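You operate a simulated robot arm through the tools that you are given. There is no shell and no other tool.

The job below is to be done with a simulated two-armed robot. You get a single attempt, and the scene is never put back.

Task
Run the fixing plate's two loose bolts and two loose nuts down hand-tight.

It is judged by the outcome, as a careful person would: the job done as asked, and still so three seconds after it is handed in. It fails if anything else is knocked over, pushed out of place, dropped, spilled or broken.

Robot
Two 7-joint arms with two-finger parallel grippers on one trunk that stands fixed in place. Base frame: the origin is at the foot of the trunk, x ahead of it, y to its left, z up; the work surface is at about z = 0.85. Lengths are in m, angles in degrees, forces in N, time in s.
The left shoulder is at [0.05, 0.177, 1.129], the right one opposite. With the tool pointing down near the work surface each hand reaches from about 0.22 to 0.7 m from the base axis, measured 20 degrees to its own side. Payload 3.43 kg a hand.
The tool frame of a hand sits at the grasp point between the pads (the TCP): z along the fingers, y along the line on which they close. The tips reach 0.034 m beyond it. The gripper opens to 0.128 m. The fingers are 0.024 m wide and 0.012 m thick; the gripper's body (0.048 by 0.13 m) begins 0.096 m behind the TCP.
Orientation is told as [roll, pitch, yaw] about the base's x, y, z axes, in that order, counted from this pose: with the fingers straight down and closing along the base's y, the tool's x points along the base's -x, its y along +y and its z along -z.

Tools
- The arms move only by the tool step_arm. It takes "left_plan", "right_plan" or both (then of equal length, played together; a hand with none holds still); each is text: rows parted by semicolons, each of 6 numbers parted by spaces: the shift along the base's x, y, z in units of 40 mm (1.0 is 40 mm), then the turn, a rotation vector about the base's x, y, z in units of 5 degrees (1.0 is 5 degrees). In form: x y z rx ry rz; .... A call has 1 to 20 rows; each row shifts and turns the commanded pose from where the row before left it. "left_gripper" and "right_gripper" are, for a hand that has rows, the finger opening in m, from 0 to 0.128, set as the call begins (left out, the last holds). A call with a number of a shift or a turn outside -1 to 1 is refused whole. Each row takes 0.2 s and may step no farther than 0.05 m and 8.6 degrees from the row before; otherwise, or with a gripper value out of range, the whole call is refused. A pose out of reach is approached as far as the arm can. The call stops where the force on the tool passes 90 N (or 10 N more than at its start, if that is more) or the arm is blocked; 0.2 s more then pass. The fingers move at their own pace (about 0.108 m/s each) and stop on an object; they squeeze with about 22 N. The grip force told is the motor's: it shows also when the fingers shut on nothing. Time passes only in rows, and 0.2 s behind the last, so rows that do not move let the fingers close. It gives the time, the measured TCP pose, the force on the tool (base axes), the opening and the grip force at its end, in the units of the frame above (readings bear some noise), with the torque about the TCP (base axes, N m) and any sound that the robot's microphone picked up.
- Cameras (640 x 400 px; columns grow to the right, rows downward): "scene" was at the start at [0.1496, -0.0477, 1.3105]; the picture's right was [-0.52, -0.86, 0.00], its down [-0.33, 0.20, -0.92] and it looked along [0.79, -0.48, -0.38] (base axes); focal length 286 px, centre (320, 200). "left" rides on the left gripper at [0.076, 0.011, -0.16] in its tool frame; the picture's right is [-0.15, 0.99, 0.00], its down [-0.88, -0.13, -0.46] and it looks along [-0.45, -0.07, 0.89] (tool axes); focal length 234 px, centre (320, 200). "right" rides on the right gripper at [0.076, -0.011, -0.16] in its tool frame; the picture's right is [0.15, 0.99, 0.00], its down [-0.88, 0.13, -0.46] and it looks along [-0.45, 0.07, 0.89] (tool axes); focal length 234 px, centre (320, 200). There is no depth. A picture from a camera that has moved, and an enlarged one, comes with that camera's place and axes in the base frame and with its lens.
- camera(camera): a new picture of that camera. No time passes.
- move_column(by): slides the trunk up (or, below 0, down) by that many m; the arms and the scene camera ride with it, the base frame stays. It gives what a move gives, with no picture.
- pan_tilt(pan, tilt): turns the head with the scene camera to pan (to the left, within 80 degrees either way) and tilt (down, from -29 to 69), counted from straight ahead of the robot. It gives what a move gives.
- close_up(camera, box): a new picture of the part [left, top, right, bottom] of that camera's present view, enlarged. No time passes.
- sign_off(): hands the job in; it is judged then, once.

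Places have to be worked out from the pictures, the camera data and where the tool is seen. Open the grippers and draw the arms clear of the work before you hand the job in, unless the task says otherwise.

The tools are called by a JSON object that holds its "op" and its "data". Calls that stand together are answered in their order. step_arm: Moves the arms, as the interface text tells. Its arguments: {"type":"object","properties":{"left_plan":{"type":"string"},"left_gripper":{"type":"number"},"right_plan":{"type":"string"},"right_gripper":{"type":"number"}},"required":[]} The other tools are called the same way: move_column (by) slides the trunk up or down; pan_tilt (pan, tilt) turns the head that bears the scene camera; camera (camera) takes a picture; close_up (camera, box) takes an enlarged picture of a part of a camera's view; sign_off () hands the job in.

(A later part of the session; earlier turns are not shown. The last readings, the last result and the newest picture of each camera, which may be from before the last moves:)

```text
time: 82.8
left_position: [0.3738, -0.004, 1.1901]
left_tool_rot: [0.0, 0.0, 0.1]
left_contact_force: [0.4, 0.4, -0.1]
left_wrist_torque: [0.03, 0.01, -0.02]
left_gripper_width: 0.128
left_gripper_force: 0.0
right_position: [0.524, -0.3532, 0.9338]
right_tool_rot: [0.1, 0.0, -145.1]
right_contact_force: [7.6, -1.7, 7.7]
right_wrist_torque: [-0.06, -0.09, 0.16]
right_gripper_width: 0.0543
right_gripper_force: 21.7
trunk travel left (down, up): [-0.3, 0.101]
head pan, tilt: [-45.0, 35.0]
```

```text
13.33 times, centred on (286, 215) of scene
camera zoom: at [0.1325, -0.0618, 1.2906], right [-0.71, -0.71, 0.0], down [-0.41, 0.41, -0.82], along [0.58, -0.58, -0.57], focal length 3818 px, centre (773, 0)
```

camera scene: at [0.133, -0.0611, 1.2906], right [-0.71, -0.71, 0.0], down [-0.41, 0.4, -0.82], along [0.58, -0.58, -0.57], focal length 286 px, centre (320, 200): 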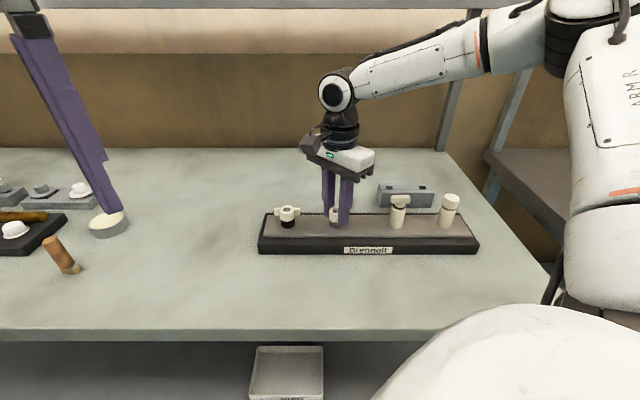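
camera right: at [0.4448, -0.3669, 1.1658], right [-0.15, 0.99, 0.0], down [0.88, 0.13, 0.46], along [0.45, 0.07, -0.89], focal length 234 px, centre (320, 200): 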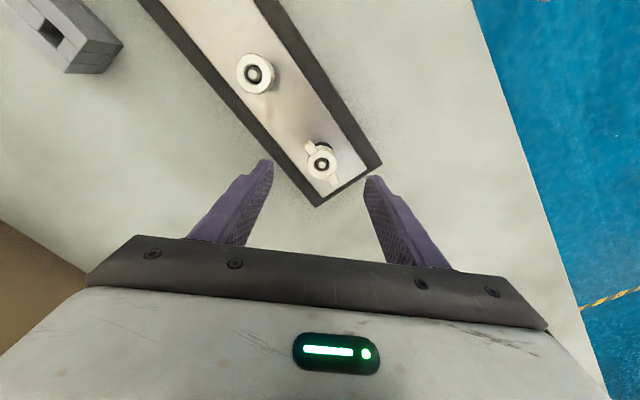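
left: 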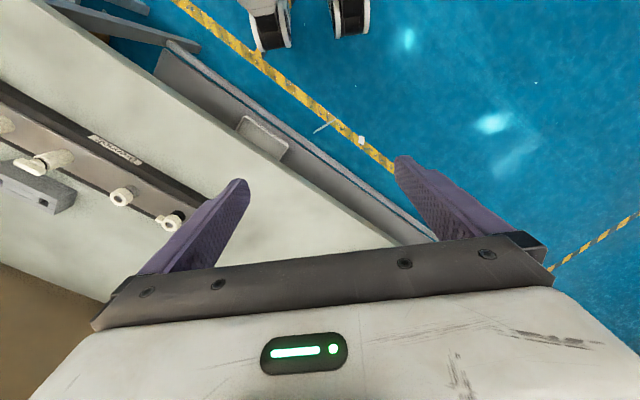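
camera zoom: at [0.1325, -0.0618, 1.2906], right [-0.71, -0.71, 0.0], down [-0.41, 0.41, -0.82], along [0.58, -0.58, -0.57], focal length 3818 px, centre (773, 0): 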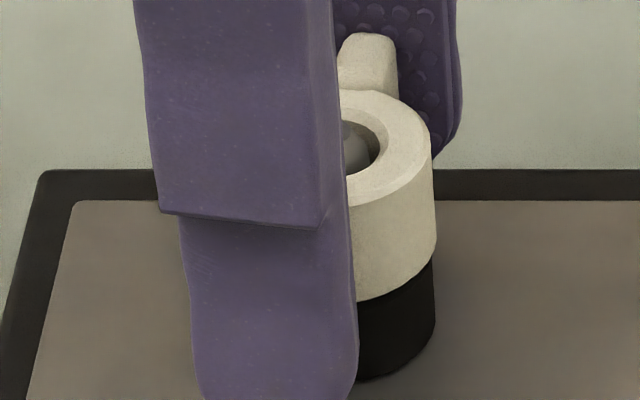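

Torque climbs (0.08 → 0.16 N m) and the gap looks closed: it's seating after ~280°. I add 10° to snug it.

{"op": "step_arm", "data": {"right_plan": "0 0 0 0 0 -1; 0 0 0 0 0 -1; 0 0 0 0 0 0"}}

```text
time: 83.6
left_position: [0.373, -0.005, 1.1904]
left_tool_rot: [0.1, -0.1, 0.0]
left_contact_force: [-0.1, 0.1, 0.8]
left_wrist_torque: [0.0, -0.02, -0.02]
left_gripper_width: 0.1277
left_gripper_force: 0.0
right_position: [0.5234, -0.3537, 0.9332]
right_tool_rot: [0.0, 0.0, -155.1]
right_contact_force: [6.0, -1.5, 6.1]
right_wrist_torque: [-0.09, -0.1, 0.17]
right_gripper_width: 0.0547
right_gripper_force: 21.7
trunk travel left (down, up): [-0.3, 0.101]
head pan, tilt: [-45.0, 35.0]
```

Torque 0.17 N m at yaw -155, near the wrist's end. I release, swing the open hand back 180° and re-grip the same wings for the final snug.

{"op": "step_arm", "data": {"right_plan": "0 0 0 0 0 0; 0 0 0 0 0 0; 0 0 0 0 0 1; 0 0 0 0 0 1; 0 0 0 0 0 1; 0 0 0 0 0 1; 0 0 0 0 0 1; 0 0 0 0 0 1; 0 0 0 0 0 1; 0 0 0 0 0 1; 0 0 0 0 0 1; 0 0 0 0 0 1; 0 0 0 0 0 1; 0 0 0 0 0 1; 0 0 0 0 0 1; 0 0 0 0 0 1; 0 0 0 0 0 1; 0 0 0 0 0 1; 0 0 0 0 0 1; 0 0 0 0 0 1", "right_gripper": 0.085}}

{"op": "close_up", "data": {"camera": "scene", "box": [262, 200, 310, 230]}}

{"op": "step_arm", "data": {"right_plan": "0 0 0 0 0 1; 0 0 0 0 0 1; 0 0 0 0 0 1; 0 0 0 0 0 1; 0 0 0 0 0 1; 0 0 0 0 0 1; 0 0 0 0 0 1; 0 0 0 0 0 1; 0 0 0 0 0 1; 0 0 0 0 0 1; 0 0 0 0 0 1; 0 0 0 0 0 1; 0 0 0 0 0 1; 0 0 0 0 0 1; 0 0 0 0 0 1; 0 0 0 0 0 1; 0 0 0 0 0 1; 0 0 0 0 0 1; 0 0 0 0 0 0"}}

{"op": "close_up", "data": {"camera": "right", "box": [220, 120, 420, 245]}}

```text
time: 87.8
left_position: [0.3714, -0.0051, 1.1903]
left_tool_rot: [0.0, 0.0, 0.0]
left_contact_force: [-0.1, -0.1, -0.7]
left_wrist_torque: [-0.01, 0.0, 0.0]
left_gripper_width: 0.1281
left_gripper_force: 0.1
right_position: [0.5221, -0.355, 0.9339]
right_tool_rot: [0.0, -0.1, -64.9]
right_contact_force: [0.4, 0.3, 0.0]
right_wrist_torque: [0.02, 0.0, 0.01]
right_gripper_width: 0.0849
right_gripper_force: 0.0
trunk travel left (down, up): [-0.3, 0.101]
head pan, tilt: [-45.0, 35.0]
```

```text
13.33 times, centred on (286, 215) of scene
camera zoom: at [0.1324, -0.062, 1.2906], right [-0.71, -0.71, 0.0], down [-0.41, 0.41, -0.82], along [0.58, -0.58, -0.57], focal length 3818 px, centre (773, 0)
```

zoom: 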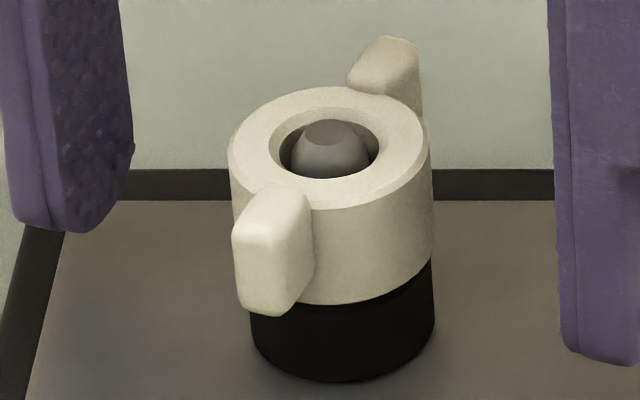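

```text
time: 91.8
left_position: [0.3723, -0.0049, 1.1898]
left_tool_rot: [0.0, 0.0, 0.0]
left_contact_force: [-1.2, -0.3, -0.3]
left_wrist_torque: [-0.01, -0.01, -0.04]
left_gripper_width: 0.128
left_gripper_force: 0.0
right_position: [0.5236, -0.3534, 0.9323]
right_tool_rot: [0.0, 0.0, 24.9]
right_contact_force: [-0.7, 0.0, 0.5]
right_wrist_torque: [0.0, -0.01, -0.01]
right_gripper_width: 0.0847
right_gripper_force: 0.2
trunk travel left (down, up): [-0.3, 0.101]
head pan, tilt: [-45.0, 35.0]
```

```text
3.20 times, centred on (320, 182) of right
camera zoom: at [0.4596, -0.396, 1.0927], right [-0.55, 0.83, 0.0], down [0.74, 0.49, 0.46], along [0.38, 0.25, -0.89], focal length 749 px, centre (320, 256)
```

zoom: 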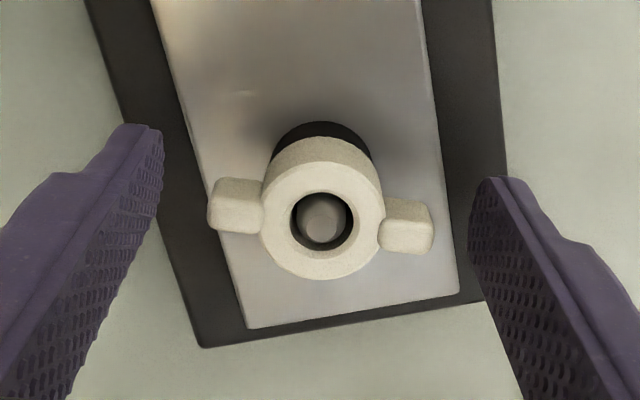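

The hub's lower edge now sits exactly as the seated round nut's does (no gap), and the wings align with the fingers. I re-grip for a final snug of 15°.

{"op": "step_arm", "data": {"right_plan": "0 0 0.02 0 0 0; 0 0 0 0 0 0; 0 0 0 0 0 0", "right_gripper": 0.0}}

{"op": "step_arm", "data": {"right_plan": "0 0 0 0 0 -1; 0 0 0 0 0 -1; 0 0 0 0 0 -1; 0 0 0 0 0 0"}}

{"op": "close_up", "data": {"camera": "right", "box": [270, 140, 370, 202]}}

```text
time: 92.6
left_position: [0.3731, -0.0051, 1.1893]
left_tool_rot: [0.0, 0.0, 0.0]
left_contact_force: [0.3, -0.5, -0.6]
left_wrist_torque: [-0.01, 0.01, -0.01]
left_gripper_width: 0.128
left_gripper_force: 0.0
right_position: [0.5231, -0.355, 0.9332]
right_tool_rot: [0.0, 0.0, 25.0]
right_contact_force: [1.5, 1.2, -4.2]
right_wrist_torque: [-0.01, -0.07, 0.03]
right_gripper_width: 0.0546
right_gripper_force: 22.2
trunk travel left (down, up): [-0.3, 0.101]
head pan, tilt: [-45.0, 35.0]
```

```text
time: 93.6
left_position: [0.3731, -0.0051, 1.189]
left_tool_rot: [0.1, 0.1, -0.1]
left_contact_force: [-0.1, -0.4, 0.0]
left_wrist_torque: [-0.02, -0.02, 0.0]
left_gripper_width: 0.128
left_gripper_force: 0.0
right_position: [0.5217, -0.354, 0.9337]
right_tool_rot: [0.1, 0.1, 9.9]
right_contact_force: [-1.9, 4.2, -10.5]
right_wrist_torque: [0.07, -0.1, 0.28]
right_gripper_width: 0.0546
right_gripper_force: 22.3
trunk travel left (down, up): [-0.3, 0.101]
head pan, tilt: [-45.0, 35.0]
```

```text
6.40 times, centred on (320, 171) of right
camera zoom: at [0.4511, -0.3777, 1.0933], right [-0.31, 0.95, 0.0], down [0.85, 0.28, 0.45], along [0.43, 0.14, -0.89], focal length 1499 px, centre (320, 386)
```

zoom: 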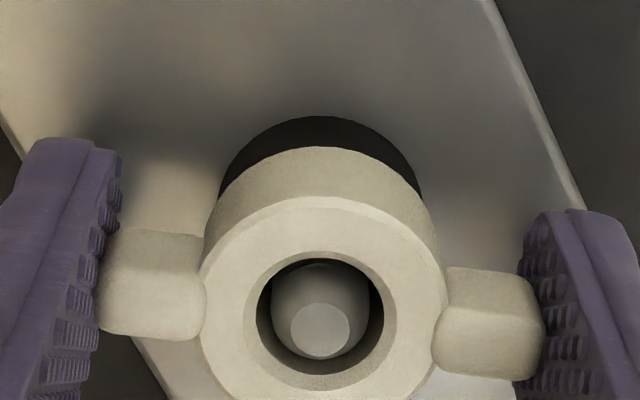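

Torque 0.28 N m and the nut still followed a little. I add 10° more to be sure it is properly hand-tight.

{"op": "step_arm", "data": {"right_plan": "0 0 -0.006 0 0 -1; 0 0 -0.004 0 0 -1; 0 0 0 0 0 0"}}

{"op": "close_up", "data": {"camera": "right", "box": [270, 140, 370, 202]}}

{"op": "close_up", "data": {"camera": "scene", "box": [262, 200, 310, 230]}}

```text
time: 94.4
left_position: [0.3738, -0.0048, 1.1915]
left_tool_rot: [0.0, 0.0, -0.1]
left_contact_force: [-0.3, -0.6, 0.3]
left_wrist_torque: [0.0, -0.01, 0.02]
left_gripper_width: 0.1283
left_gripper_force: 0.0
right_position: [0.5238, -0.3532, 0.9326]
right_tool_rot: [0.0, 0.1, -0.1]
right_contact_force: [-2.7, 8.9, -9.2]
right_wrist_torque: [0.13, 0.19, 0.37]
right_gripper_width: 0.0546
right_gripper_force: 22.0
trunk travel left (down, up): [-0.3, 0.101]
head pan, tilt: [-45.0, 35.0]
```

```text
6.40 times, centred on (320, 171) of right
camera zoom: at [0.4477, -0.3647, 1.0932], right [-0.14, 0.99, 0.0], down [0.88, 0.13, 0.45], along [0.45, 0.07, -0.89], focal length 1499 px, centre (320, 386)
```

zoom: 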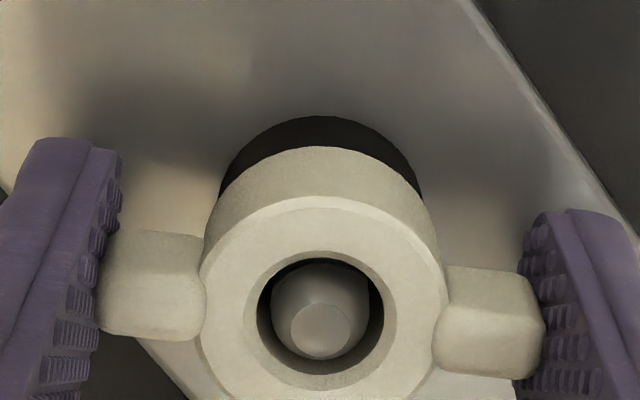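

```text
13.33 times, centred on (286, 215) of scene
camera zoom: at [0.1329, -0.0617, 1.2906], right [-0.71, -0.71, 0.0], down [-0.41, 0.41, -0.82], along [0.58, -0.58, -0.57], focal length 3818 px, centre (773, 0)
```

zoom: 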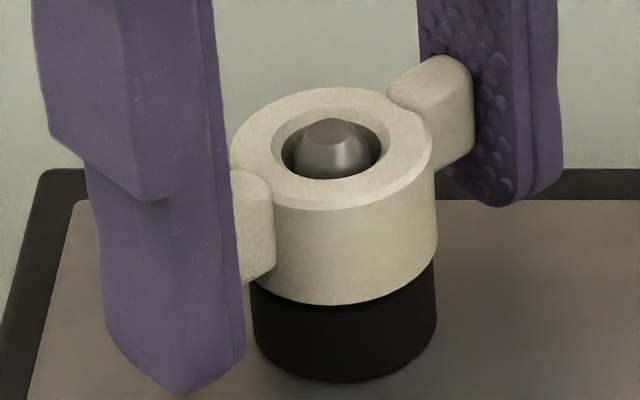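

Torque 0.37 N m and rising with angle: the wing nut is hand-tight. I release, lift to z≈1.04 and move over to the T-head bolt (about [0.357,-0.518]), swinging yaw back.

{"op": "step_arm", "data": {"right_plan": "0 0 0 0 0 0; 0 0 0 0 0 0; 0 0 0.9 0 0 0; 0 0 0.9 0 0 0; 0 0 0.9 0 0 0; -0.83 -0.82 0 0 0 1; -0.83 -0.82 0 0 0 1; -0.83 -0.82 0 0 0 1; -0.83 -0.82 0 0 0 1; -0.83 -0.82 0 0 0 1; 0 0 0 0 0 1; 0 0 0 0 0 1; 0 0 0 0 0 1; 0 0 0 0 0 1; 0 0 0 0 0 1; 0 0 0 0 0 1; 0 0 0 0 0 1; 0 0 0 0 0 1; 0 0 0 0 0 1; 0 0 0 0 0 1", "right_gripper": 0.085}}

{"op": "camera", "data": {"camera": "right"}}

{"op": "close_up", "data": {"camera": "scene", "box": [262, 200, 310, 230]}}

{"op": "close_up", "data": {"camera": "scene", "box": [372, 190, 420, 220]}}

```text
time: 98.6
left_position: [0.3729, -0.0048, 1.1903]
left_tool_rot: [0.0, -0.1, 0.0]
left_contact_force: [0.5, -0.2, -0.4]
left_wrist_torque: [0.02, 0.0, 0.02]
left_gripper_width: 0.1281
left_gripper_force: 0.1
right_position: [0.3571, -0.5176, 1.0408]
right_tool_rot: [0.0, 0.0, 75.0]
right_contact_force: [0.8, 0.5, -1.0]
right_wrist_torque: [0.0, 0.01, -0.04]
right_gripper_width: 0.0849
right_gripper_force: 0.1
trunk travel left (down, up): [-0.3, 0.101]
head pan, tilt: [-45.0, 35.0]
```

```text
taken
camera right: at [0.3486, -0.5934, 1.2014], right [-0.99, 0.11, 0.0], down [0.1, 0.88, 0.46], along [0.05, 0.45, -0.89], focal length 234 px, centre (320, 200)
```

right: 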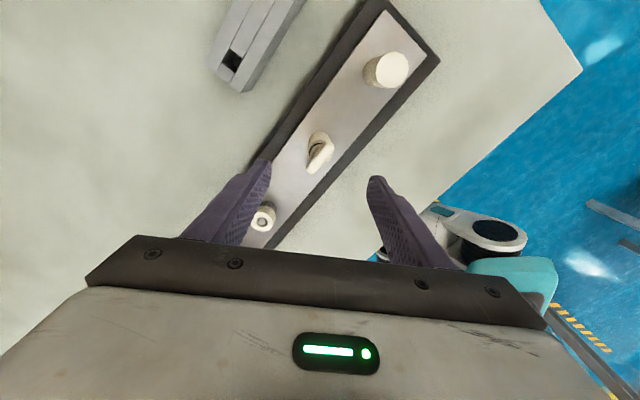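

```text
13.33 times, centred on (286, 215) of scene
camera zoom: at [0.1325, -0.062, 1.2906], right [-0.71, -0.71, 0.0], down [-0.41, 0.41, -0.82], along [0.58, -0.58, -0.57], focal length 3818 px, centre (773, 0)
```

zoom: 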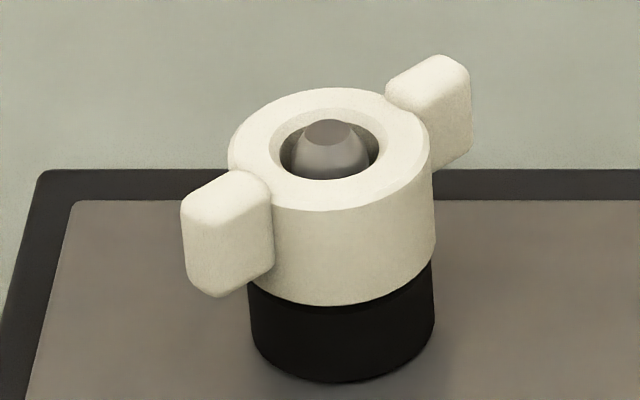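

```text
13.33 times, centred on (396, 205) of scene
camera zoom: at [0.1325, -0.062, 1.2906], right [-0.71, -0.71, 0.0], down [-0.41, 0.41, -0.82], along [0.58, -0.58, -0.57], focal length 3818 px, centre (-693, 133)
```

zoom: 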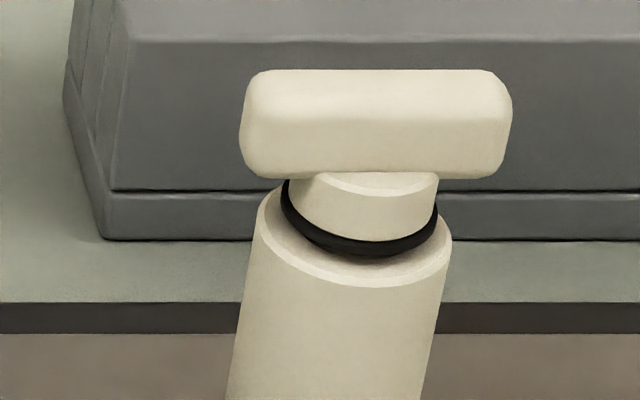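

The wing nut stands with no gap. Over the T-bolt now; I enlarge the hand view to fix the bar's centre and direction while I keep swinging to yaw 135.

{"op": "step_arm", "data": {"right_plan": "0 0 0 0 0 1; 0 0 0 0 0 1; 0 0 0 0 0 1; 0 0 0 0 0 1; 0 0 0 0 0 1; 0 0 0 0 0 1; 0 0 0 0 0 1; 0 0 0 0 0 1; 0 0 0 0 0 1; 0 0 0 0 0 1; 0 0 0 0 0 1; 0 0 0 0 0 1; 0 0 0 0 0 0", "right_gripper": 0.07}}

{"op": "close_up", "data": {"camera": "right", "box": [220, 90, 420, 215]}}

{"op": "close_up", "data": {"camera": "scene", "box": [340, 150, 468, 230]}}

```text
time: 101.4
left_position: [0.3734, -0.0047, 1.1886]
left_tool_rot: [0.0, 0.1, 0.1]
left_contact_force: [-0.1, -0.2, 0.3]
left_wrist_torque: [0.01, -0.03, 0.01]
left_gripper_width: 0.1279
left_gripper_force: 0.1
right_position: [0.3567, -0.5199, 1.0416]
right_tool_rot: [0.0, 0.0, 135.0]
right_contact_force: [-0.1, 0.0, 0.4]
right_wrist_torque: [-0.01, -0.02, 0.02]
right_gripper_width: 0.07
right_gripper_force: 0.2
trunk travel left (down, up): [-0.3, 0.101]
head pan, tilt: [-45.0, 35.0]
```

```text
3.20 times, centred on (320, 152) of right
camera zoom: at [0.4188, -0.5634, 1.2014], right [-0.6, -0.8, 0.0], down [-0.72, 0.53, 0.46], along [-0.37, 0.27, -0.89], focal length 749 px, centre (320, 352)
```

zoom: 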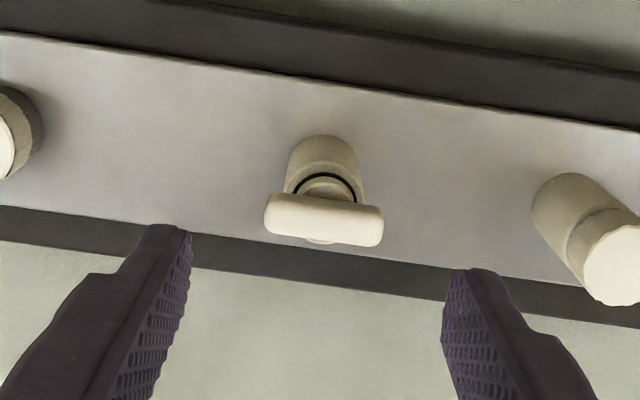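

```text
5.00 times, centred on (404, 190) of scene
camera zoom: at [0.1325, -0.062, 1.2906], right [-0.71, -0.71, 0.0], down [-0.41, 0.41, -0.82], along [0.58, -0.58, -0.57], focal length 1432 px, centre (-100, 250)
```

zoom: 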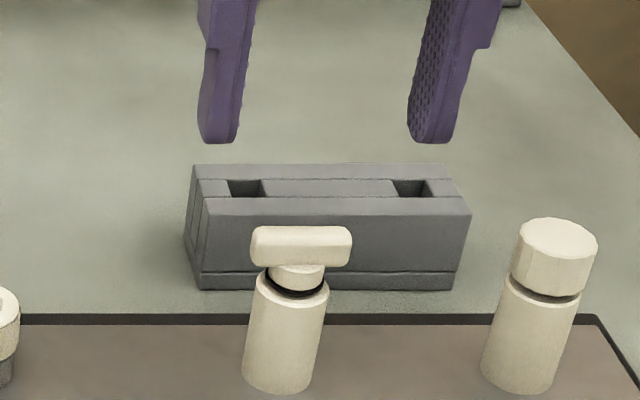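

The bar is aligned with the closing line and centred to ~1 mm; its top is at z≈0.962. I trim, descend to z≈0.957 and close on the bar's ends.

{"op": "step_arm", "data": {"right_plan": "-0.015 -0.02 -0.7 0 0 0; 0 0 -0.7 0 0 0; 0 0 -0.7 0 0 0; 0 0 0 0 0 0"}}

{"op": "close_up", "data": {"camera": "right", "box": [220, 120, 420, 245]}}

{"op": "close_up", "data": {"camera": "scene", "box": [356, 180, 436, 230]}}

```text
time: 102.4
left_position: [0.3734, -0.0048, 1.1907]
left_tool_rot: [0.0, 0.1, -0.1]
left_contact_force: [0.2, 0.0, 0.5]
left_wrist_torque: [0.0, 0.01, 0.01]
left_gripper_width: 0.128
left_gripper_force: 0.0
right_position: [0.3558, -0.519, 0.957]
right_tool_rot: [0.0, 0.0, 135.1]
right_contact_force: [-0.6, 1.0, -0.4]
right_wrist_torque: [0.03, 0.03, -0.02]
right_gripper_width: 0.07
right_gripper_force: 0.0
trunk travel left (down, up): [-0.3, 0.101]
head pan, tilt: [-45.0, 35.0]
```

```text
3.20 times, centred on (320, 182) of right
camera zoom: at [0.4181, -0.564, 1.1175], right [-0.6, -0.8, 0.0], down [-0.71, 0.53, 0.46], along [-0.37, 0.27, -0.89], focal length 749 px, centre (320, 256)
```

zoom: 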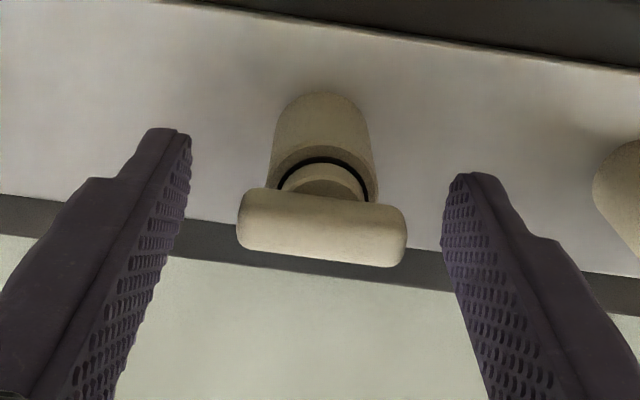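

```text
8.00 times, centred on (396, 205) of scene
camera zoom: at [0.1325, -0.062, 1.2906], right [-0.71, -0.71, 0.0], down [-0.41, 0.41, -0.82], along [0.58, -0.58, -0.57], focal length 2290 px, centre (-288, 160)
```

zoom: 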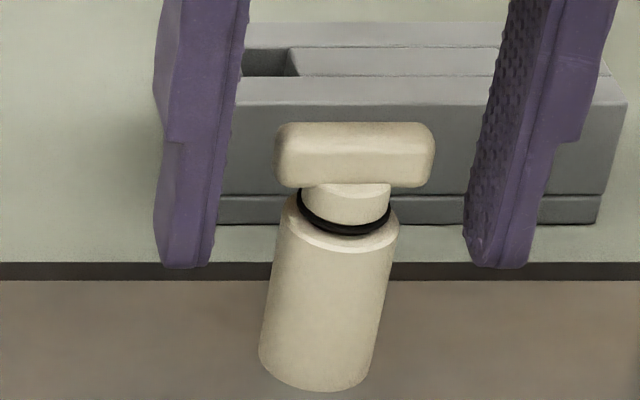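

Well placed. I close on the bar ends.

{"op": "step_arm", "data": {"right_plan": "0 0 0 0 0 0; 0 0 0 0 0 0; 0 0 0 0 0 0", "right_gripper": 0.0}}

{"op": "close_up", "data": {"camera": "right", "box": [270, 140, 370, 202]}}

{"op": "close_up", "data": {"camera": "scene", "box": [356, 180, 436, 230]}}

```text
time: 103.2
left_position: [0.3728, -0.005, 1.1902]
left_tool_rot: [0.0, 0.0, -0.1]
left_contact_force: [-0.4, -0.3, -0.4]
left_wrist_torque: [-0.03, 0.0, 0.02]
left_gripper_width: 0.1281
left_gripper_force: 0.1
right_position: [0.3565, -0.5182, 0.9572]
right_tool_rot: [-0.1, 0.0, 135.0]
right_contact_force: [-0.2, -1.3, -1.2]
right_wrist_torque: [-0.04, -0.01, -0.01]
right_gripper_width: 0.0389
right_gripper_force: 21.8
trunk travel left (down, up): [-0.3, 0.101]
head pan, tilt: [-45.0, 35.0]
```

```text
6.40 times, centred on (320, 171) of right
camera zoom: at [0.4181, -0.5643, 1.1174], right [-0.6, -0.8, 0.0], down [-0.71, 0.53, 0.46], along [-0.37, 0.27, -0.89], focal length 1499 px, centre (320, 386)
```

zoom: 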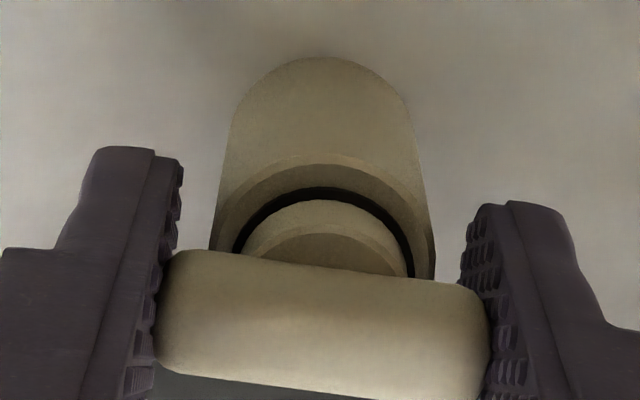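

```text
8.00 times, centred on (396, 205) of scene
camera zoom: at [0.1325, -0.0622, 1.2906], right [-0.71, -0.71, 0.0], down [-0.41, 0.41, -0.82], along [0.58, -0.58, -0.57], focal length 2290 px, centre (-288, 160)
```

zoom: 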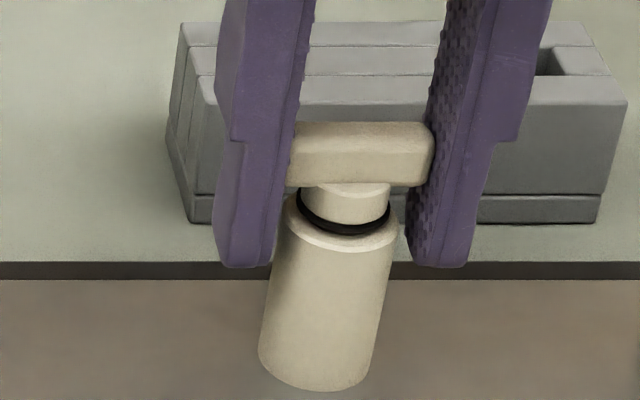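

Gripped at 0.039 m with negligible side force. I turn clockwise 60° with gentle following and check.

{"op": "step_arm", "data": {"right_plan": "0 0 -0.0014 0 0 -1; 0 0 -0.0014 0 0 -1; 0 0 -0.0014 0 0 -1; 0 0 -0.0014 0 0 -1; 0 0 -0.0014 0 0 -1; 0 0 -0.0014 0 0 -1; 0 0 -0.0014 0 0 -1; 0 0 -0.0014 0 0 -1; 0 0 -0.0014 0 0 -1; 0 0 -0.0014 0 0 -1; 0 0 -0.0014 0 0 -1; 0 0 -0.0014 0 0 -1; 0 0 0 0 0 0"}}

{"op": "close_up", "data": {"camera": "scene", "box": [356, 180, 436, 230]}}

{"op": "close_up", "data": {"camera": "right", "box": [270, 140, 370, 202]}}

```text
time: 106.0
left_position: [0.373, -0.0034, 1.1896]
left_tool_rot: [0.0, 0.1, 0.1]
left_contact_force: [-0.5, -1.5, 0.3]
left_wrist_torque: [-0.02, 0.01, 0.03]
left_gripper_width: 0.128
left_gripper_force: 0.0
right_position: [0.3576, -0.5185, 0.9579]
right_tool_rot: [-0.1, 0.0, 74.9]
right_contact_force: [3.4, 0.6, 7.7]
right_wrist_torque: [0.08, -0.05, 0.0]
right_gripper_width: 0.0387
right_gripper_force: 21.7
trunk travel left (down, up): [-0.3, 0.101]
head pan, tilt: [-45.0, 35.0]
```

```text
8.00 times, centred on (396, 205) of scene
camera zoom: at [0.1323, -0.0614, 1.2907], right [-0.71, -0.71, 0.0], down [-0.41, 0.41, -0.82], along [0.58, -0.58, -0.57], focal length 2290 px, centre (-288, 160)
```

zoom: 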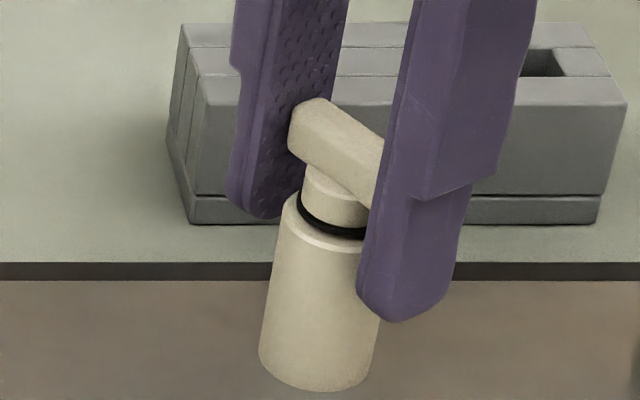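

```text
6.40 times, centred on (320, 171) of right
camera zoom: at [0.3484, -0.5941, 1.1167], right [-0.99, 0.12, 0.0], down [0.1, 0.88, 0.46], along [0.05, 0.45, -0.89], focal length 1499 px, centre (320, 386)
```

zoom: 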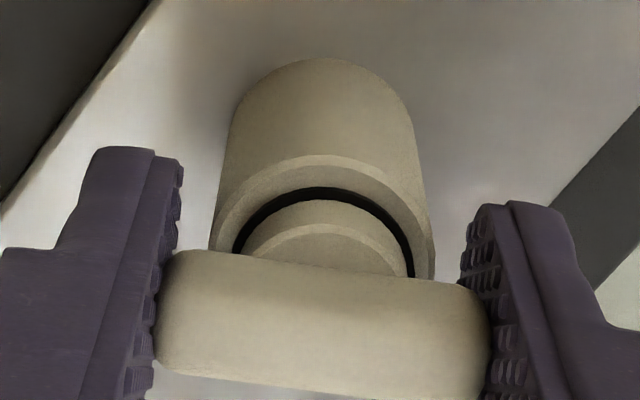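

I check the gap at the same magnification as before the turn, to be sure the bolt is going down and not up.

{"op": "close_up", "data": {"camera": "scene", "box": [372, 190, 420, 220]}}

{"op": "close_up", "data": {"camera": "right", "box": [296, 150, 344, 180]}}

```text
13.33 times, centred on (396, 205) of scene
camera zoom: at [0.1323, -0.0614, 1.2907], right [-0.71, -0.71, 0.0], down [-0.41, 0.41, -0.82], along [0.58, -0.58, -0.57], focal length 3818 px, centre (-693, 133)
```

zoom: 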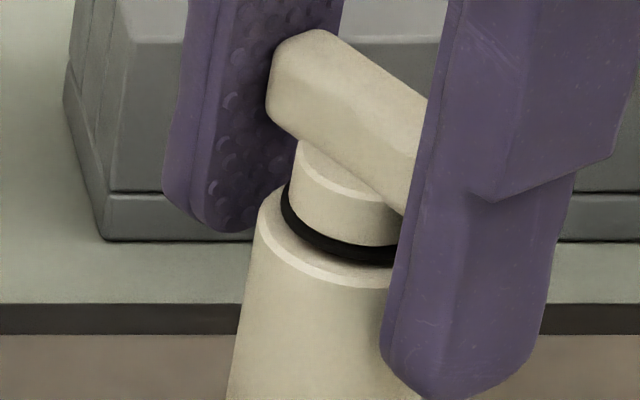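

```text
13.33 times, centred on (320, 165) of right
camera zoom: at [0.3484, -0.5941, 1.1167], right [-0.99, 0.12, 0.0], down [0.1, 0.88, 0.46], along [0.05, 0.45, -0.89], focal length 3122 px, centre (320, 667)
```

zoom: 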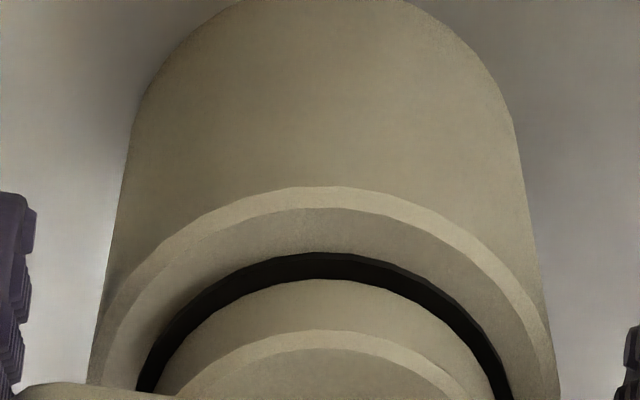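

The neck and black ring have moved ~0.8 mm down toward the sleeve, so clockwise tightens this one too. I relieve z slightly and continue 90°.

{"op": "step_arm", "data": {"right_plan": "0.004 0 0.008 0 0 0; 0 0 -0.0014 0 0 -1; 0 0 -0.0014 0 0 -1; 0 0 -0.0014 0 0 -1; 0 0 -0.0014 0 0 -1; 0 0 -0.0014 0 0 -1; 0 0 -0.0014 0 0 -1; 0 0 -0.0014 0 0 -1; 0 0 -0.0014 0 0 -1; 0 0 -0.0014 0 0 -1; 0 0 -0.0014 0 0 -1; 0 0 -0.0014 0 0 -1; 0 0 -0.0014 0 0 -1; 0 0 -0.0014 0 0 -1; 0 0 -0.0014 0 0 -1; 0 0 -0.0014 0 0 -1; 0 0 -0.0014 0 0 -1; 0 0 -0.0014 0 0 -1; 0 0 -0.0014 0 0 -1; 0 0 0 0 0 0"}}

{"op": "close_up", "data": {"camera": "right", "box": [296, 150, 344, 180]}}

{"op": "close_up", "data": {"camera": "scene", "box": [372, 190, 420, 220]}}

```text
time: 110.2
left_position: [0.3739, -0.0054, 1.1903]
left_tool_rot: [0.0, 0.0, 0.0]
left_contact_force: [0.0, -0.4, -0.5]
left_wrist_torque: [0.0, 0.01, -0.01]
left_gripper_width: 0.1283
left_gripper_force: 0.0
right_position: [0.3577, -0.5201, 0.9552]
right_tool_rot: [-0.1, -0.2, -15.2]
right_contact_force: [13.2, -14.7, 14.4]
right_wrist_torque: [-0.14, -0.17, -0.02]
right_gripper_width: 0.0387
right_gripper_force: 22.0
trunk travel left (down, up): [-0.3, 0.101]
head pan, tilt: [-45.0, 35.0]
```

```text
13.33 times, centred on (320, 165) of right
camera zoom: at [0.2816, -0.5101, 1.1148], right [0.12, 0.99, 0.0], down [0.88, -0.1, 0.46], along [0.45, -0.06, -0.89], focal length 3122 px, centre (320, 667)
```

zoom: 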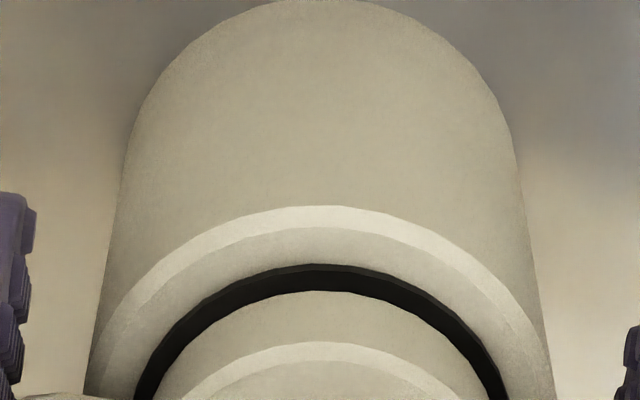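

```text
13.33 times, centred on (396, 205) of scene
camera zoom: at [0.1331, -0.0623, 1.2905], right [-0.71, -0.71, 0.0], down [-0.41, 0.41, -0.82], along [0.58, -0.58, -0.57], focal length 3818 px, centre (-693, 133)
```

zoom: 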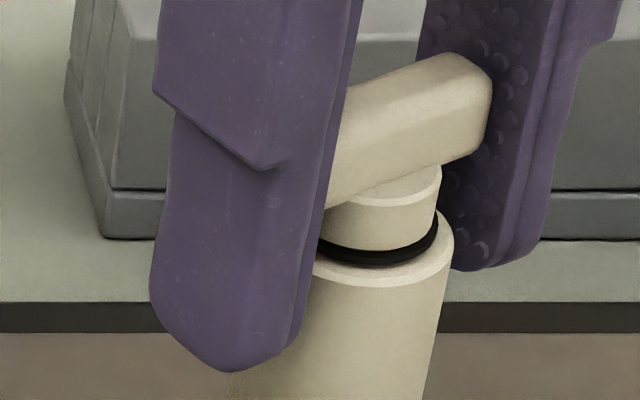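

Descending steadily; side force has built to ~20 N, so I trim toward it and continue 60°.

{"op": "step_arm", "data": {"right_plan": "0.02 -0.022 0.015 0 0 0; 0 0 -0.0014 0 0 -1; 0 0 -0.0014 0 0 -1; 0 0 -0.0014 0 0 -1; 0 0 -0.0014 0 0 -1; 0 0 -0.0014 0 0 -1; 0 0 -0.0014 0 0 -1; 0 0 -0.0014 0 0 -1; 0 0 -0.0014 0 0 -1; 0 0 -0.0014 0 0 -1; 0 0 -0.0014 0 0 -1; 0 0 -0.0014 0 0 -1; 0 0 -0.0014 0 0 -1; 0 0 0 0 0 0"}}

{"op": "close_up", "data": {"camera": "scene", "box": [372, 190, 420, 220]}}

{"op": "close_up", "data": {"camera": "right", "box": [270, 140, 370, 202]}}

```text
time: 113.2
left_position: [0.3717, -0.0059, 1.1893]
left_tool_rot: [0.0, 0.0, 0.0]
left_contact_force: [1.0, -0.8, -0.4]
left_wrist_torque: [0.02, -0.01, -0.01]
left_gripper_width: 0.128
left_gripper_force: 0.0
right_position: [0.3565, -0.5189, 0.9544]
right_tool_rot: [0.0, 0.0, -75.1]
right_contact_force: [3.1, -12.2, 7.8]
right_wrist_torque: [0.01, 0.0, 0.0]
right_gripper_width: 0.0386
right_gripper_force: 21.9
trunk travel left (down, up): [-0.3, 0.101]
head pan, tilt: [-45.0, 35.0]
```

```text
13.33 times, centred on (396, 205) of scene
camera zoom: at [0.1323, -0.0626, 1.2906], right [-0.71, -0.71, 0.0], down [-0.41, 0.41, -0.82], along [0.58, -0.58, -0.57], focal length 3818 px, centre (-693, 133)
```

zoom: 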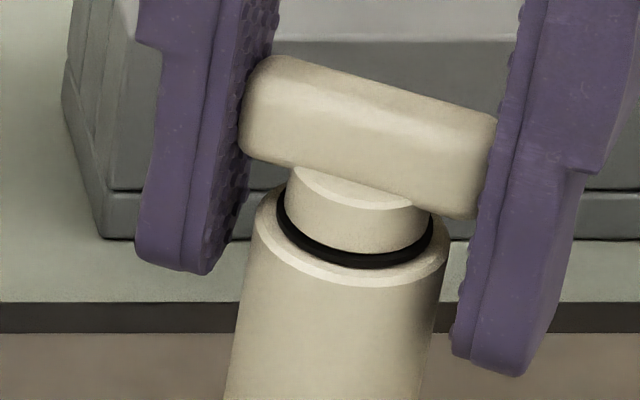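

```text
6.40 times, centred on (320, 171) of right
camera zoom: at [0.3271, -0.4495, 1.1143], right [0.92, 0.4, 0.0], down [0.35, -0.82, 0.46], along [0.18, -0.42, -0.89], focal length 1499 px, centre (320, 386)
```

zoom: 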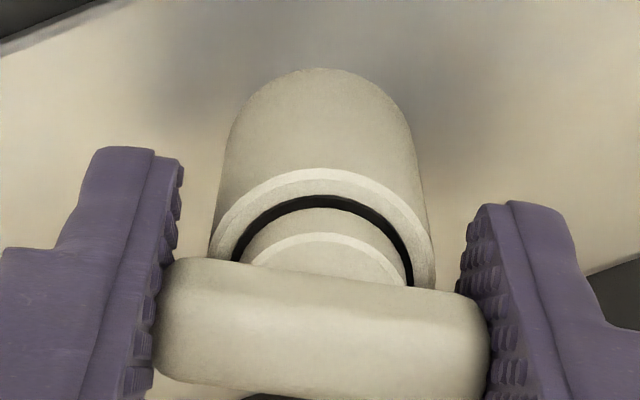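

Still free (0.0 N m), ring nearer the sleeve top. I trim y and continue 50°.

{"op": "step_arm", "data": {"right_plan": "0.004 -0.018 0.008 0 0 0; 0 0 -0.0014 0 0 -1; 0 0 -0.0014 0 0 -1; 0 0 -0.0014 0 0 -1; 0 0 -0.0014 0 0 -1; 0 0 -0.0014 0 0 -1; 0 0 -0.0014 0 0 -1; 0 0 -0.0014 0 0 -1; 0 0 -0.0014 0 0 -1; 0 0 -0.0014 0 0 -1; 0 0 -0.0014 0 0 -1; 0 0 0 0 0 0"}}

{"op": "step_arm", "data": {"right_plan": "0 0 -0.0014 0 0 -1; 0 0 -0.0014 0 0 -1; 0 0 -0.0014 0 0 -1; 0 0 -0.0014 0 0 -1; 0 0 0 0 0 0"}}

{"op": "close_up", "data": {"camera": "scene", "box": [372, 190, 420, 220]}}

{"op": "close_up", "data": {"camera": "right", "box": [270, 140, 370, 202]}}

```text
time: 115.8
left_position: [0.3713, -0.0043, 1.1894]
left_tool_rot: [0.0, 0.0, 0.1]
left_contact_force: [0.2, -0.7, -0.5]
left_wrist_torque: [0.02, 0.01, -0.03]
left_gripper_width: 0.1279
left_gripper_force: 0.0
right_position: [0.3561, -0.5206, 0.9539]
right_tool_rot: [0.0, 0.0, -125.1]
right_contact_force: [-5.9, -1.3, 4.1]
right_wrist_torque: [0.03, 0.1, 0.09]
right_gripper_width: 0.0385
right_gripper_force: 21.7
trunk travel left (down, up): [-0.3, 0.101]
head pan, tilt: [-45.0, 35.0]
```

```text
time: 117.0
left_position: [0.3718, -0.0041, 1.191]
left_tool_rot: [0.0, -0.1, 0.0]
left_contact_force: [0.5, -0.2, 0.1]
left_wrist_torque: [0.02, -0.04, 0.0]
left_gripper_width: 0.128
left_gripper_force: 0.0
right_position: [0.3573, -0.5208, 0.9532]
right_tool_rot: [0.1, 0.0, -145.1]
right_contact_force: [-8.1, -0.8, 9.2]
right_wrist_torque: [0.02, 0.21, 0.11]
right_gripper_width: 0.0386
right_gripper_force: 21.6
trunk travel left (down, up): [-0.3, 0.101]
head pan, tilt: [-45.0, 35.0]
```

```text
13.33 times, centred on (396, 205) of scene
camera zoom: at [0.131, -0.0612, 1.2909], right [-0.71, -0.71, 0.0], down [-0.4, 0.41, -0.82], along [0.58, -0.58, -0.57], focal length 3818 px, centre (-693, 133)
```

zoom: 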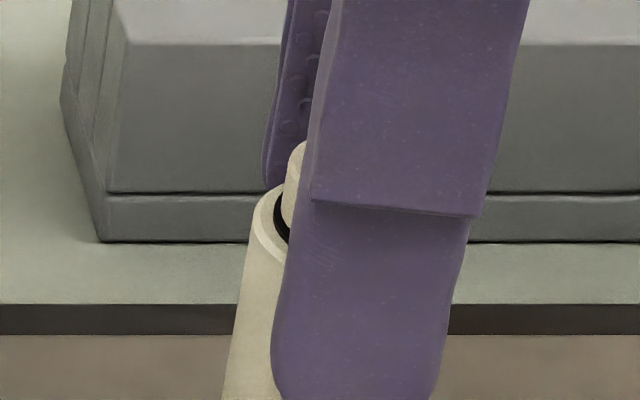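

```text
6.40 times, centred on (320, 171) of right
camera zoom: at [0.4127, -0.4669, 1.1136], right [0.69, -0.73, 0.0], down [-0.65, -0.61, 0.46], along [-0.33, -0.31, -0.89], focal length 1499 px, centre (320, 386)
```

zoom: 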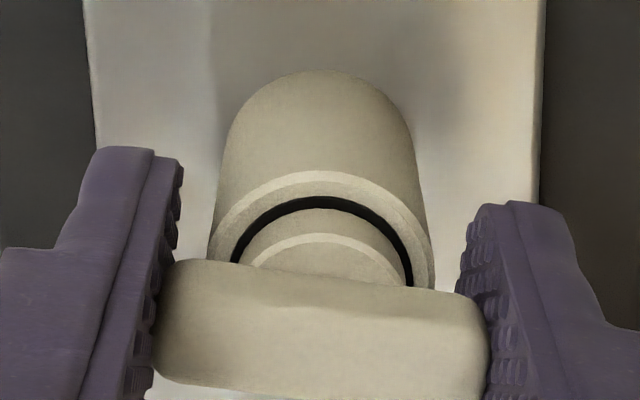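

Torque has begun to build (0.11 N m) at yaw -145. I release, swing the open hand back 180° to the same bar ends, and view.

{"op": "step_arm", "data": {"right_plan": "0 0 0 0 0 0; 0 0 0 0 0 0; 0 0 0 0 0 1; 0 0 0 0 0 1; 0 0 0 0 0 1; 0 0 0 0 0 1; 0 0 0 0 0 1; 0 0 0 0 0 1; 0 0 0 0 0 1; 0 0 0 0 0 1; 0 0 0 0 0 1; 0 0 0 0 0 1; 0 0 0 0 0 1; 0 0 0 0 0 1; 0 0 0 0 0 1; 0 0 0 0 0 1; 0 0 0 0 0 1; 0 0 0 0 0 1; 0 0 0 0 0 1; 0 0 0 0 0 1", "right_gripper": 0.07}}

{"op": "close_up", "data": {"camera": "scene", "box": [372, 190, 420, 220]}}

{"op": "step_arm", "data": {"right_plan": "0 0 0 0 0 1; 0 0 0 0 0 1; 0 0 0 0 0 1; 0 0 0 0 0 1; 0 0 0 0 0 1; 0 0 0 0 0 1; 0 0 0 0 0 1; 0 0 0 0 0 1; 0 0 0 0 0 1; 0 0 0 0 0 1; 0 0 0 0 0 1; 0 0 0 0 0 1; 0 0 0 0 0 1; 0 0 0 0 0 1; 0 0 0 0 0 1; 0 0 0 0 0 1; 0 0 0 0 0 1; 0 0 0 0 0 1; 0 0 0 0 0 0"}}

{"op": "close_up", "data": {"camera": "right", "box": [220, 120, 420, 245]}}

```text
time: 121.2
left_position: [0.373, -0.0036, 1.1906]
left_tool_rot: [0.0, 0.0, 0.0]
left_contact_force: [-0.4, -0.6, 0.1]
left_wrist_torque: [0.01, 0.02, -0.01]
left_gripper_width: 0.1281
left_gripper_force: 0.1
right_position: [0.3589, -0.5203, 0.9535]
right_tool_rot: [0.0, 0.0, -54.9]
right_contact_force: [-0.2, -0.6, 0.0]
right_wrist_torque: [-0.02, -0.02, 0.01]
right_gripper_width: 0.0697
right_gripper_force: 0.1
trunk travel left (down, up): [-0.3, 0.101]
head pan, tilt: [-45.0, 35.0]
```

```text
13.33 times, centred on (396, 205) of scene
camera zoom: at [0.1325, -0.062, 1.2906], right [-0.71, -0.71, 0.0], down [-0.41, 0.41, -0.82], along [0.58, -0.58, -0.57], focal length 3818 px, centre (-693, 133)
```

zoom: 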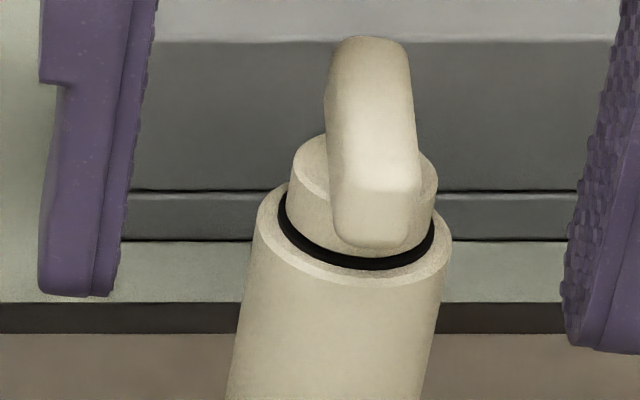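

```text
time: 125.2
left_position: [0.3722, -0.0042, 1.1895]
left_tool_rot: [0.0, 0.0, 0.0]
left_contact_force: [-0.3, -0.6, -1.2]
left_wrist_torque: [0.0, -0.02, 0.0]
left_gripper_width: 0.1279
left_gripper_force: 0.1
right_position: [0.3571, -0.5202, 0.9535]
right_tool_rot: [0.0, -0.1, 35.0]
right_contact_force: [0.9, -0.1, 0.3]
right_wrist_torque: [-0.01, -0.02, -0.04]
right_gripper_width: 0.0701
right_gripper_force: 0.0
trunk travel left (down, up): [-0.3, 0.101]
head pan, tilt: [-45.0, 35.0]
```

```text
3.20 times, centred on (320, 182) of right
camera zoom: at [0.302, -0.5725, 1.113], right [-0.69, 0.73, 0.0], down [0.65, 0.61, 0.46], along [0.33, 0.31, -0.89], focal length 749 px, centre (320, 256)
```

zoom: 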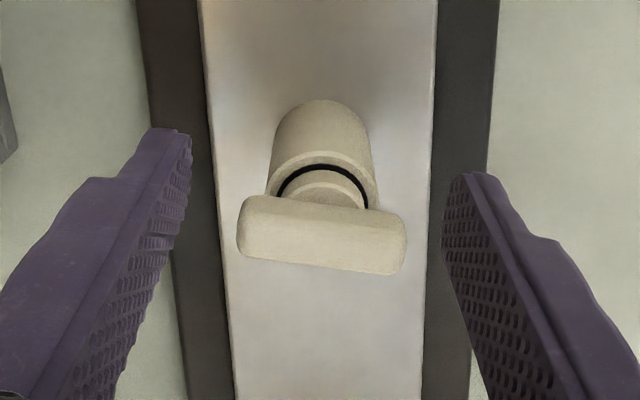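

The black ring now lies nearly on the sleeve top. I re-grip the bar (aligned, centred) and turn 30°, watching torque.

{"op": "step_arm", "data": {"right_plan": "0 0.01 0 0 0 0; 0 0 0 0 0 0; 0 0 0 0 0 0", "right_gripper": 0.0}}

{"op": "step_arm", "data": {"right_plan": "0 0 -0.0014 0 0 -1; 0 0 -0.0014 0 0 -1; 0 0 -0.0014 0 0 -1; 0 0 0 0 0 0"}}

{"op": "step_arm", "data": {"right_plan": "0 0 -0.0014 0 0 -1; 0 0 -0.0014 0 0 -1; 0 0 -0.0014 0 0 -1; 0 0 0 0 0 0"}}

```text
time: 126.0
left_position: [0.3731, -0.0043, 1.1898]
left_tool_rot: [0.0, -0.1, -0.1]
left_contact_force: [0.2, -0.4, 0.8]
left_wrist_torque: [-0.01, -0.01, -0.01]
left_gripper_width: 0.1278
left_gripper_force: 0.1
right_position: [0.3569, -0.5199, 0.9528]
right_tool_rot: [-0.2, 0.0, 35.0]
right_contact_force: [0.3, -1.8, 2.5]
right_wrist_torque: [-0.09, 0.02, 0.07]
right_gripper_width: 0.0389
right_gripper_force: 21.7
trunk travel left (down, up): [-0.3, 0.101]
head pan, tilt: [-45.0, 35.0]
```

```text
time: 127.0
left_position: [0.3721, -0.004, 1.191]
left_tool_rot: [0.1, 0.0, 0.0]
left_contact_force: [0.1, -0.3, 0.9]
left_wrist_torque: [0.02, 0.0, 0.01]
left_gripper_width: 0.1281
left_gripper_force: 0.0
right_position: [0.3575, -0.5199, 0.9523]
right_tool_rot: [0.0, 0.1, 20.0]
right_contact_force: [-0.1, -1.2, 5.4]
right_wrist_torque: [-0.01, 0.05, 0.21]
right_gripper_width: 0.0392
right_gripper_force: 21.6
trunk travel left (down, up): [-0.3, 0.101]
head pan, tilt: [-45.0, 35.0]
```

```text
time: 128.0
left_position: [0.3734, -0.0045, 1.1894]
left_tool_rot: [0.0, 0.0, 0.0]
left_contact_force: [-0.6, -0.4, -0.7]
left_wrist_torque: [0.01, -0.02, 0.03]
left_gripper_width: 0.1279
left_gripper_force: 0.0
right_position: [0.3569, -0.5203, 0.9541]
right_tool_rot: [-0.2, -0.2, 4.7]
right_contact_force: [1.8, -2.5, 7.3]
right_wrist_torque: [-0.03, -0.02, 0.24]
right_gripper_width: 0.0391
right_gripper_force: 21.7
trunk travel left (down, up): [-0.3, 0.101]
head pan, tilt: [-45.0, 35.0]
```

Torque rises steadily (0.07 → 0.21 → 0.24 N m), so it is seated. I add 15° for the final snug and look.

{"op": "step_arm", "data": {"right_plan": "0 0 0.004 0 0 -1; 0 0 0 0 0 -1; 0 0 0 0 0 -1; 0 0 0 0 0 0"}}

{"op": "close_up", "data": {"camera": "right", "box": [270, 140, 370, 202]}}

{"op": "close_up", "data": {"camera": "scene", "box": [372, 190, 420, 220]}}

```text
time: 129.0
left_position: [0.3739, -0.0048, 1.1901]
left_tool_rot: [0.0, -0.1, -0.1]
left_contact_force: [-0.9, 0.6, -0.4]
left_wrist_torque: [-0.01, 0.01, -0.01]
left_gripper_width: 0.1283
left_gripper_force: 0.1
right_position: [0.3577, -0.5199, 0.952]
right_tool_rot: [-0.1, 0.0, -10.2]
right_contact_force: [1.5, -5.1, 6.5]
right_wrist_torque: [0.03, -0.08, 0.4]
right_gripper_width: 0.0393
right_gripper_force: 22.0
trunk travel left (down, up): [-0.3, 0.101]
head pan, tilt: [-45.0, 35.0]
```

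```text
6.40 times, centred on (320, 171) of right
camera zoom: at [0.2808, -0.5171, 1.112], right [0.03, 1.0, 0.0], down [0.89, -0.03, 0.46], along [0.46, -0.01, -0.89], focal length 1499 px, centre (320, 386)
```

zoom: 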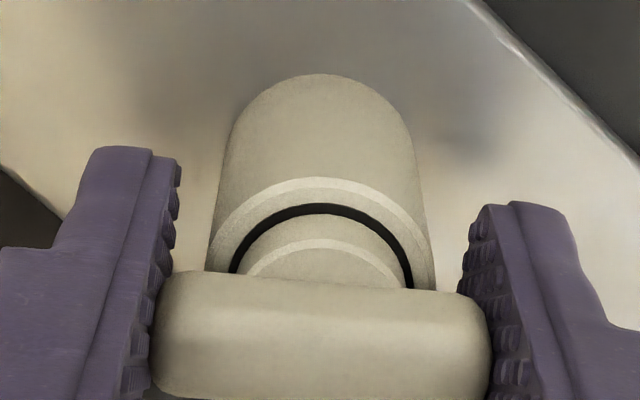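

```text
13.33 times, centred on (396, 205) of scene
camera zoom: at [0.1322, -0.0619, 1.2906], right [-0.71, -0.71, 0.0], down [-0.41, 0.41, -0.82], along [0.58, -0.58, -0.57], focal length 3818 px, centre (-693, 133)
```

zoom: 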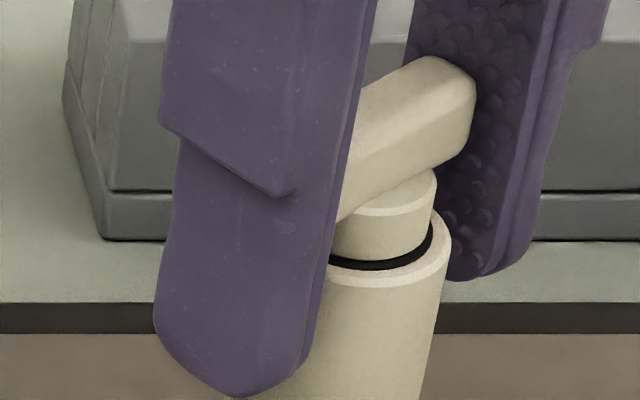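

Torque is 0.40 N m. The black ring seems thinner now; I look closer at it to judge whether it is a washer being pressed or a remaining gap.

{"op": "close_up", "data": {"camera": "scene", "box": [394, 202, 410, 212]}}

{"op": "close_up", "data": {"camera": "scene", "box": [432, 190, 464, 210]}}

{"op": "close_up", "data": {"camera": "right", "box": [302, 165, 338, 187]}}

```text
16.00 times, centred on (402, 207) of scene
camera zoom: at [0.1322, -0.0619, 1.2906], right [-0.71, -0.71, 0.0], down [-0.41, 0.41, -0.82], along [0.58, -0.58, -0.57], focal length 4581 px, centre (-992, 88)
```

zoom: 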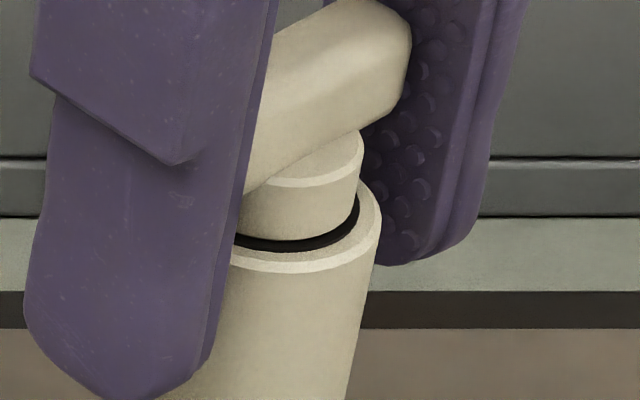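

```text
16.00 times, centred on (448, 200) of scene
camera zoom: at [0.1322, -0.0619, 1.2906], right [-0.71, -0.71, 0.0], down [-0.41, 0.41, -0.82], along [0.58, -0.58, -0.57], focal length 4581 px, centre (-1728, 200)
```

zoom: 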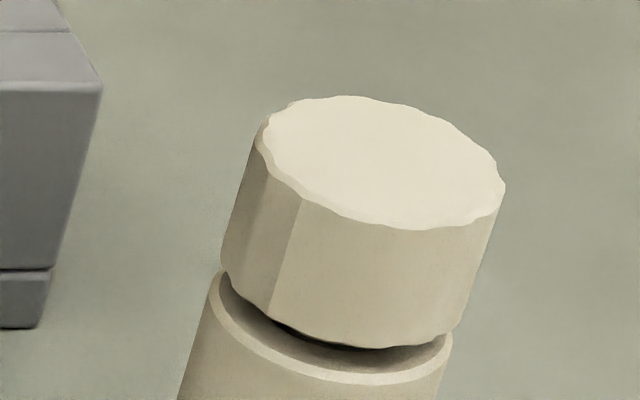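

```text
16.00 times, centred on (320, 176) of right
camera zoom: at [0.2808, -0.5171, 1.112], right [0.03, 1.0, 0.0], down [0.89, -0.03, 0.46], along [0.46, -0.01, -0.89], focal length 3747 px, centre (320, 584)
```

zoom: 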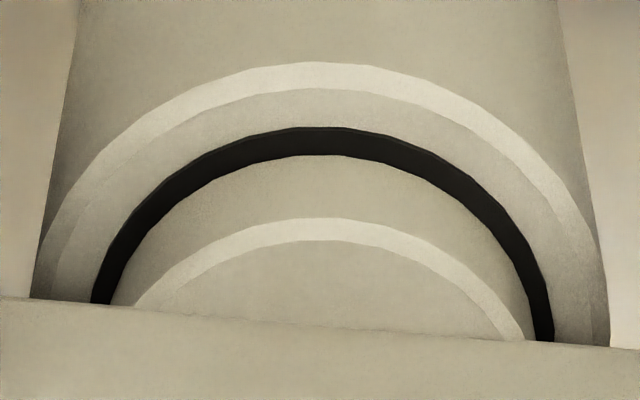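

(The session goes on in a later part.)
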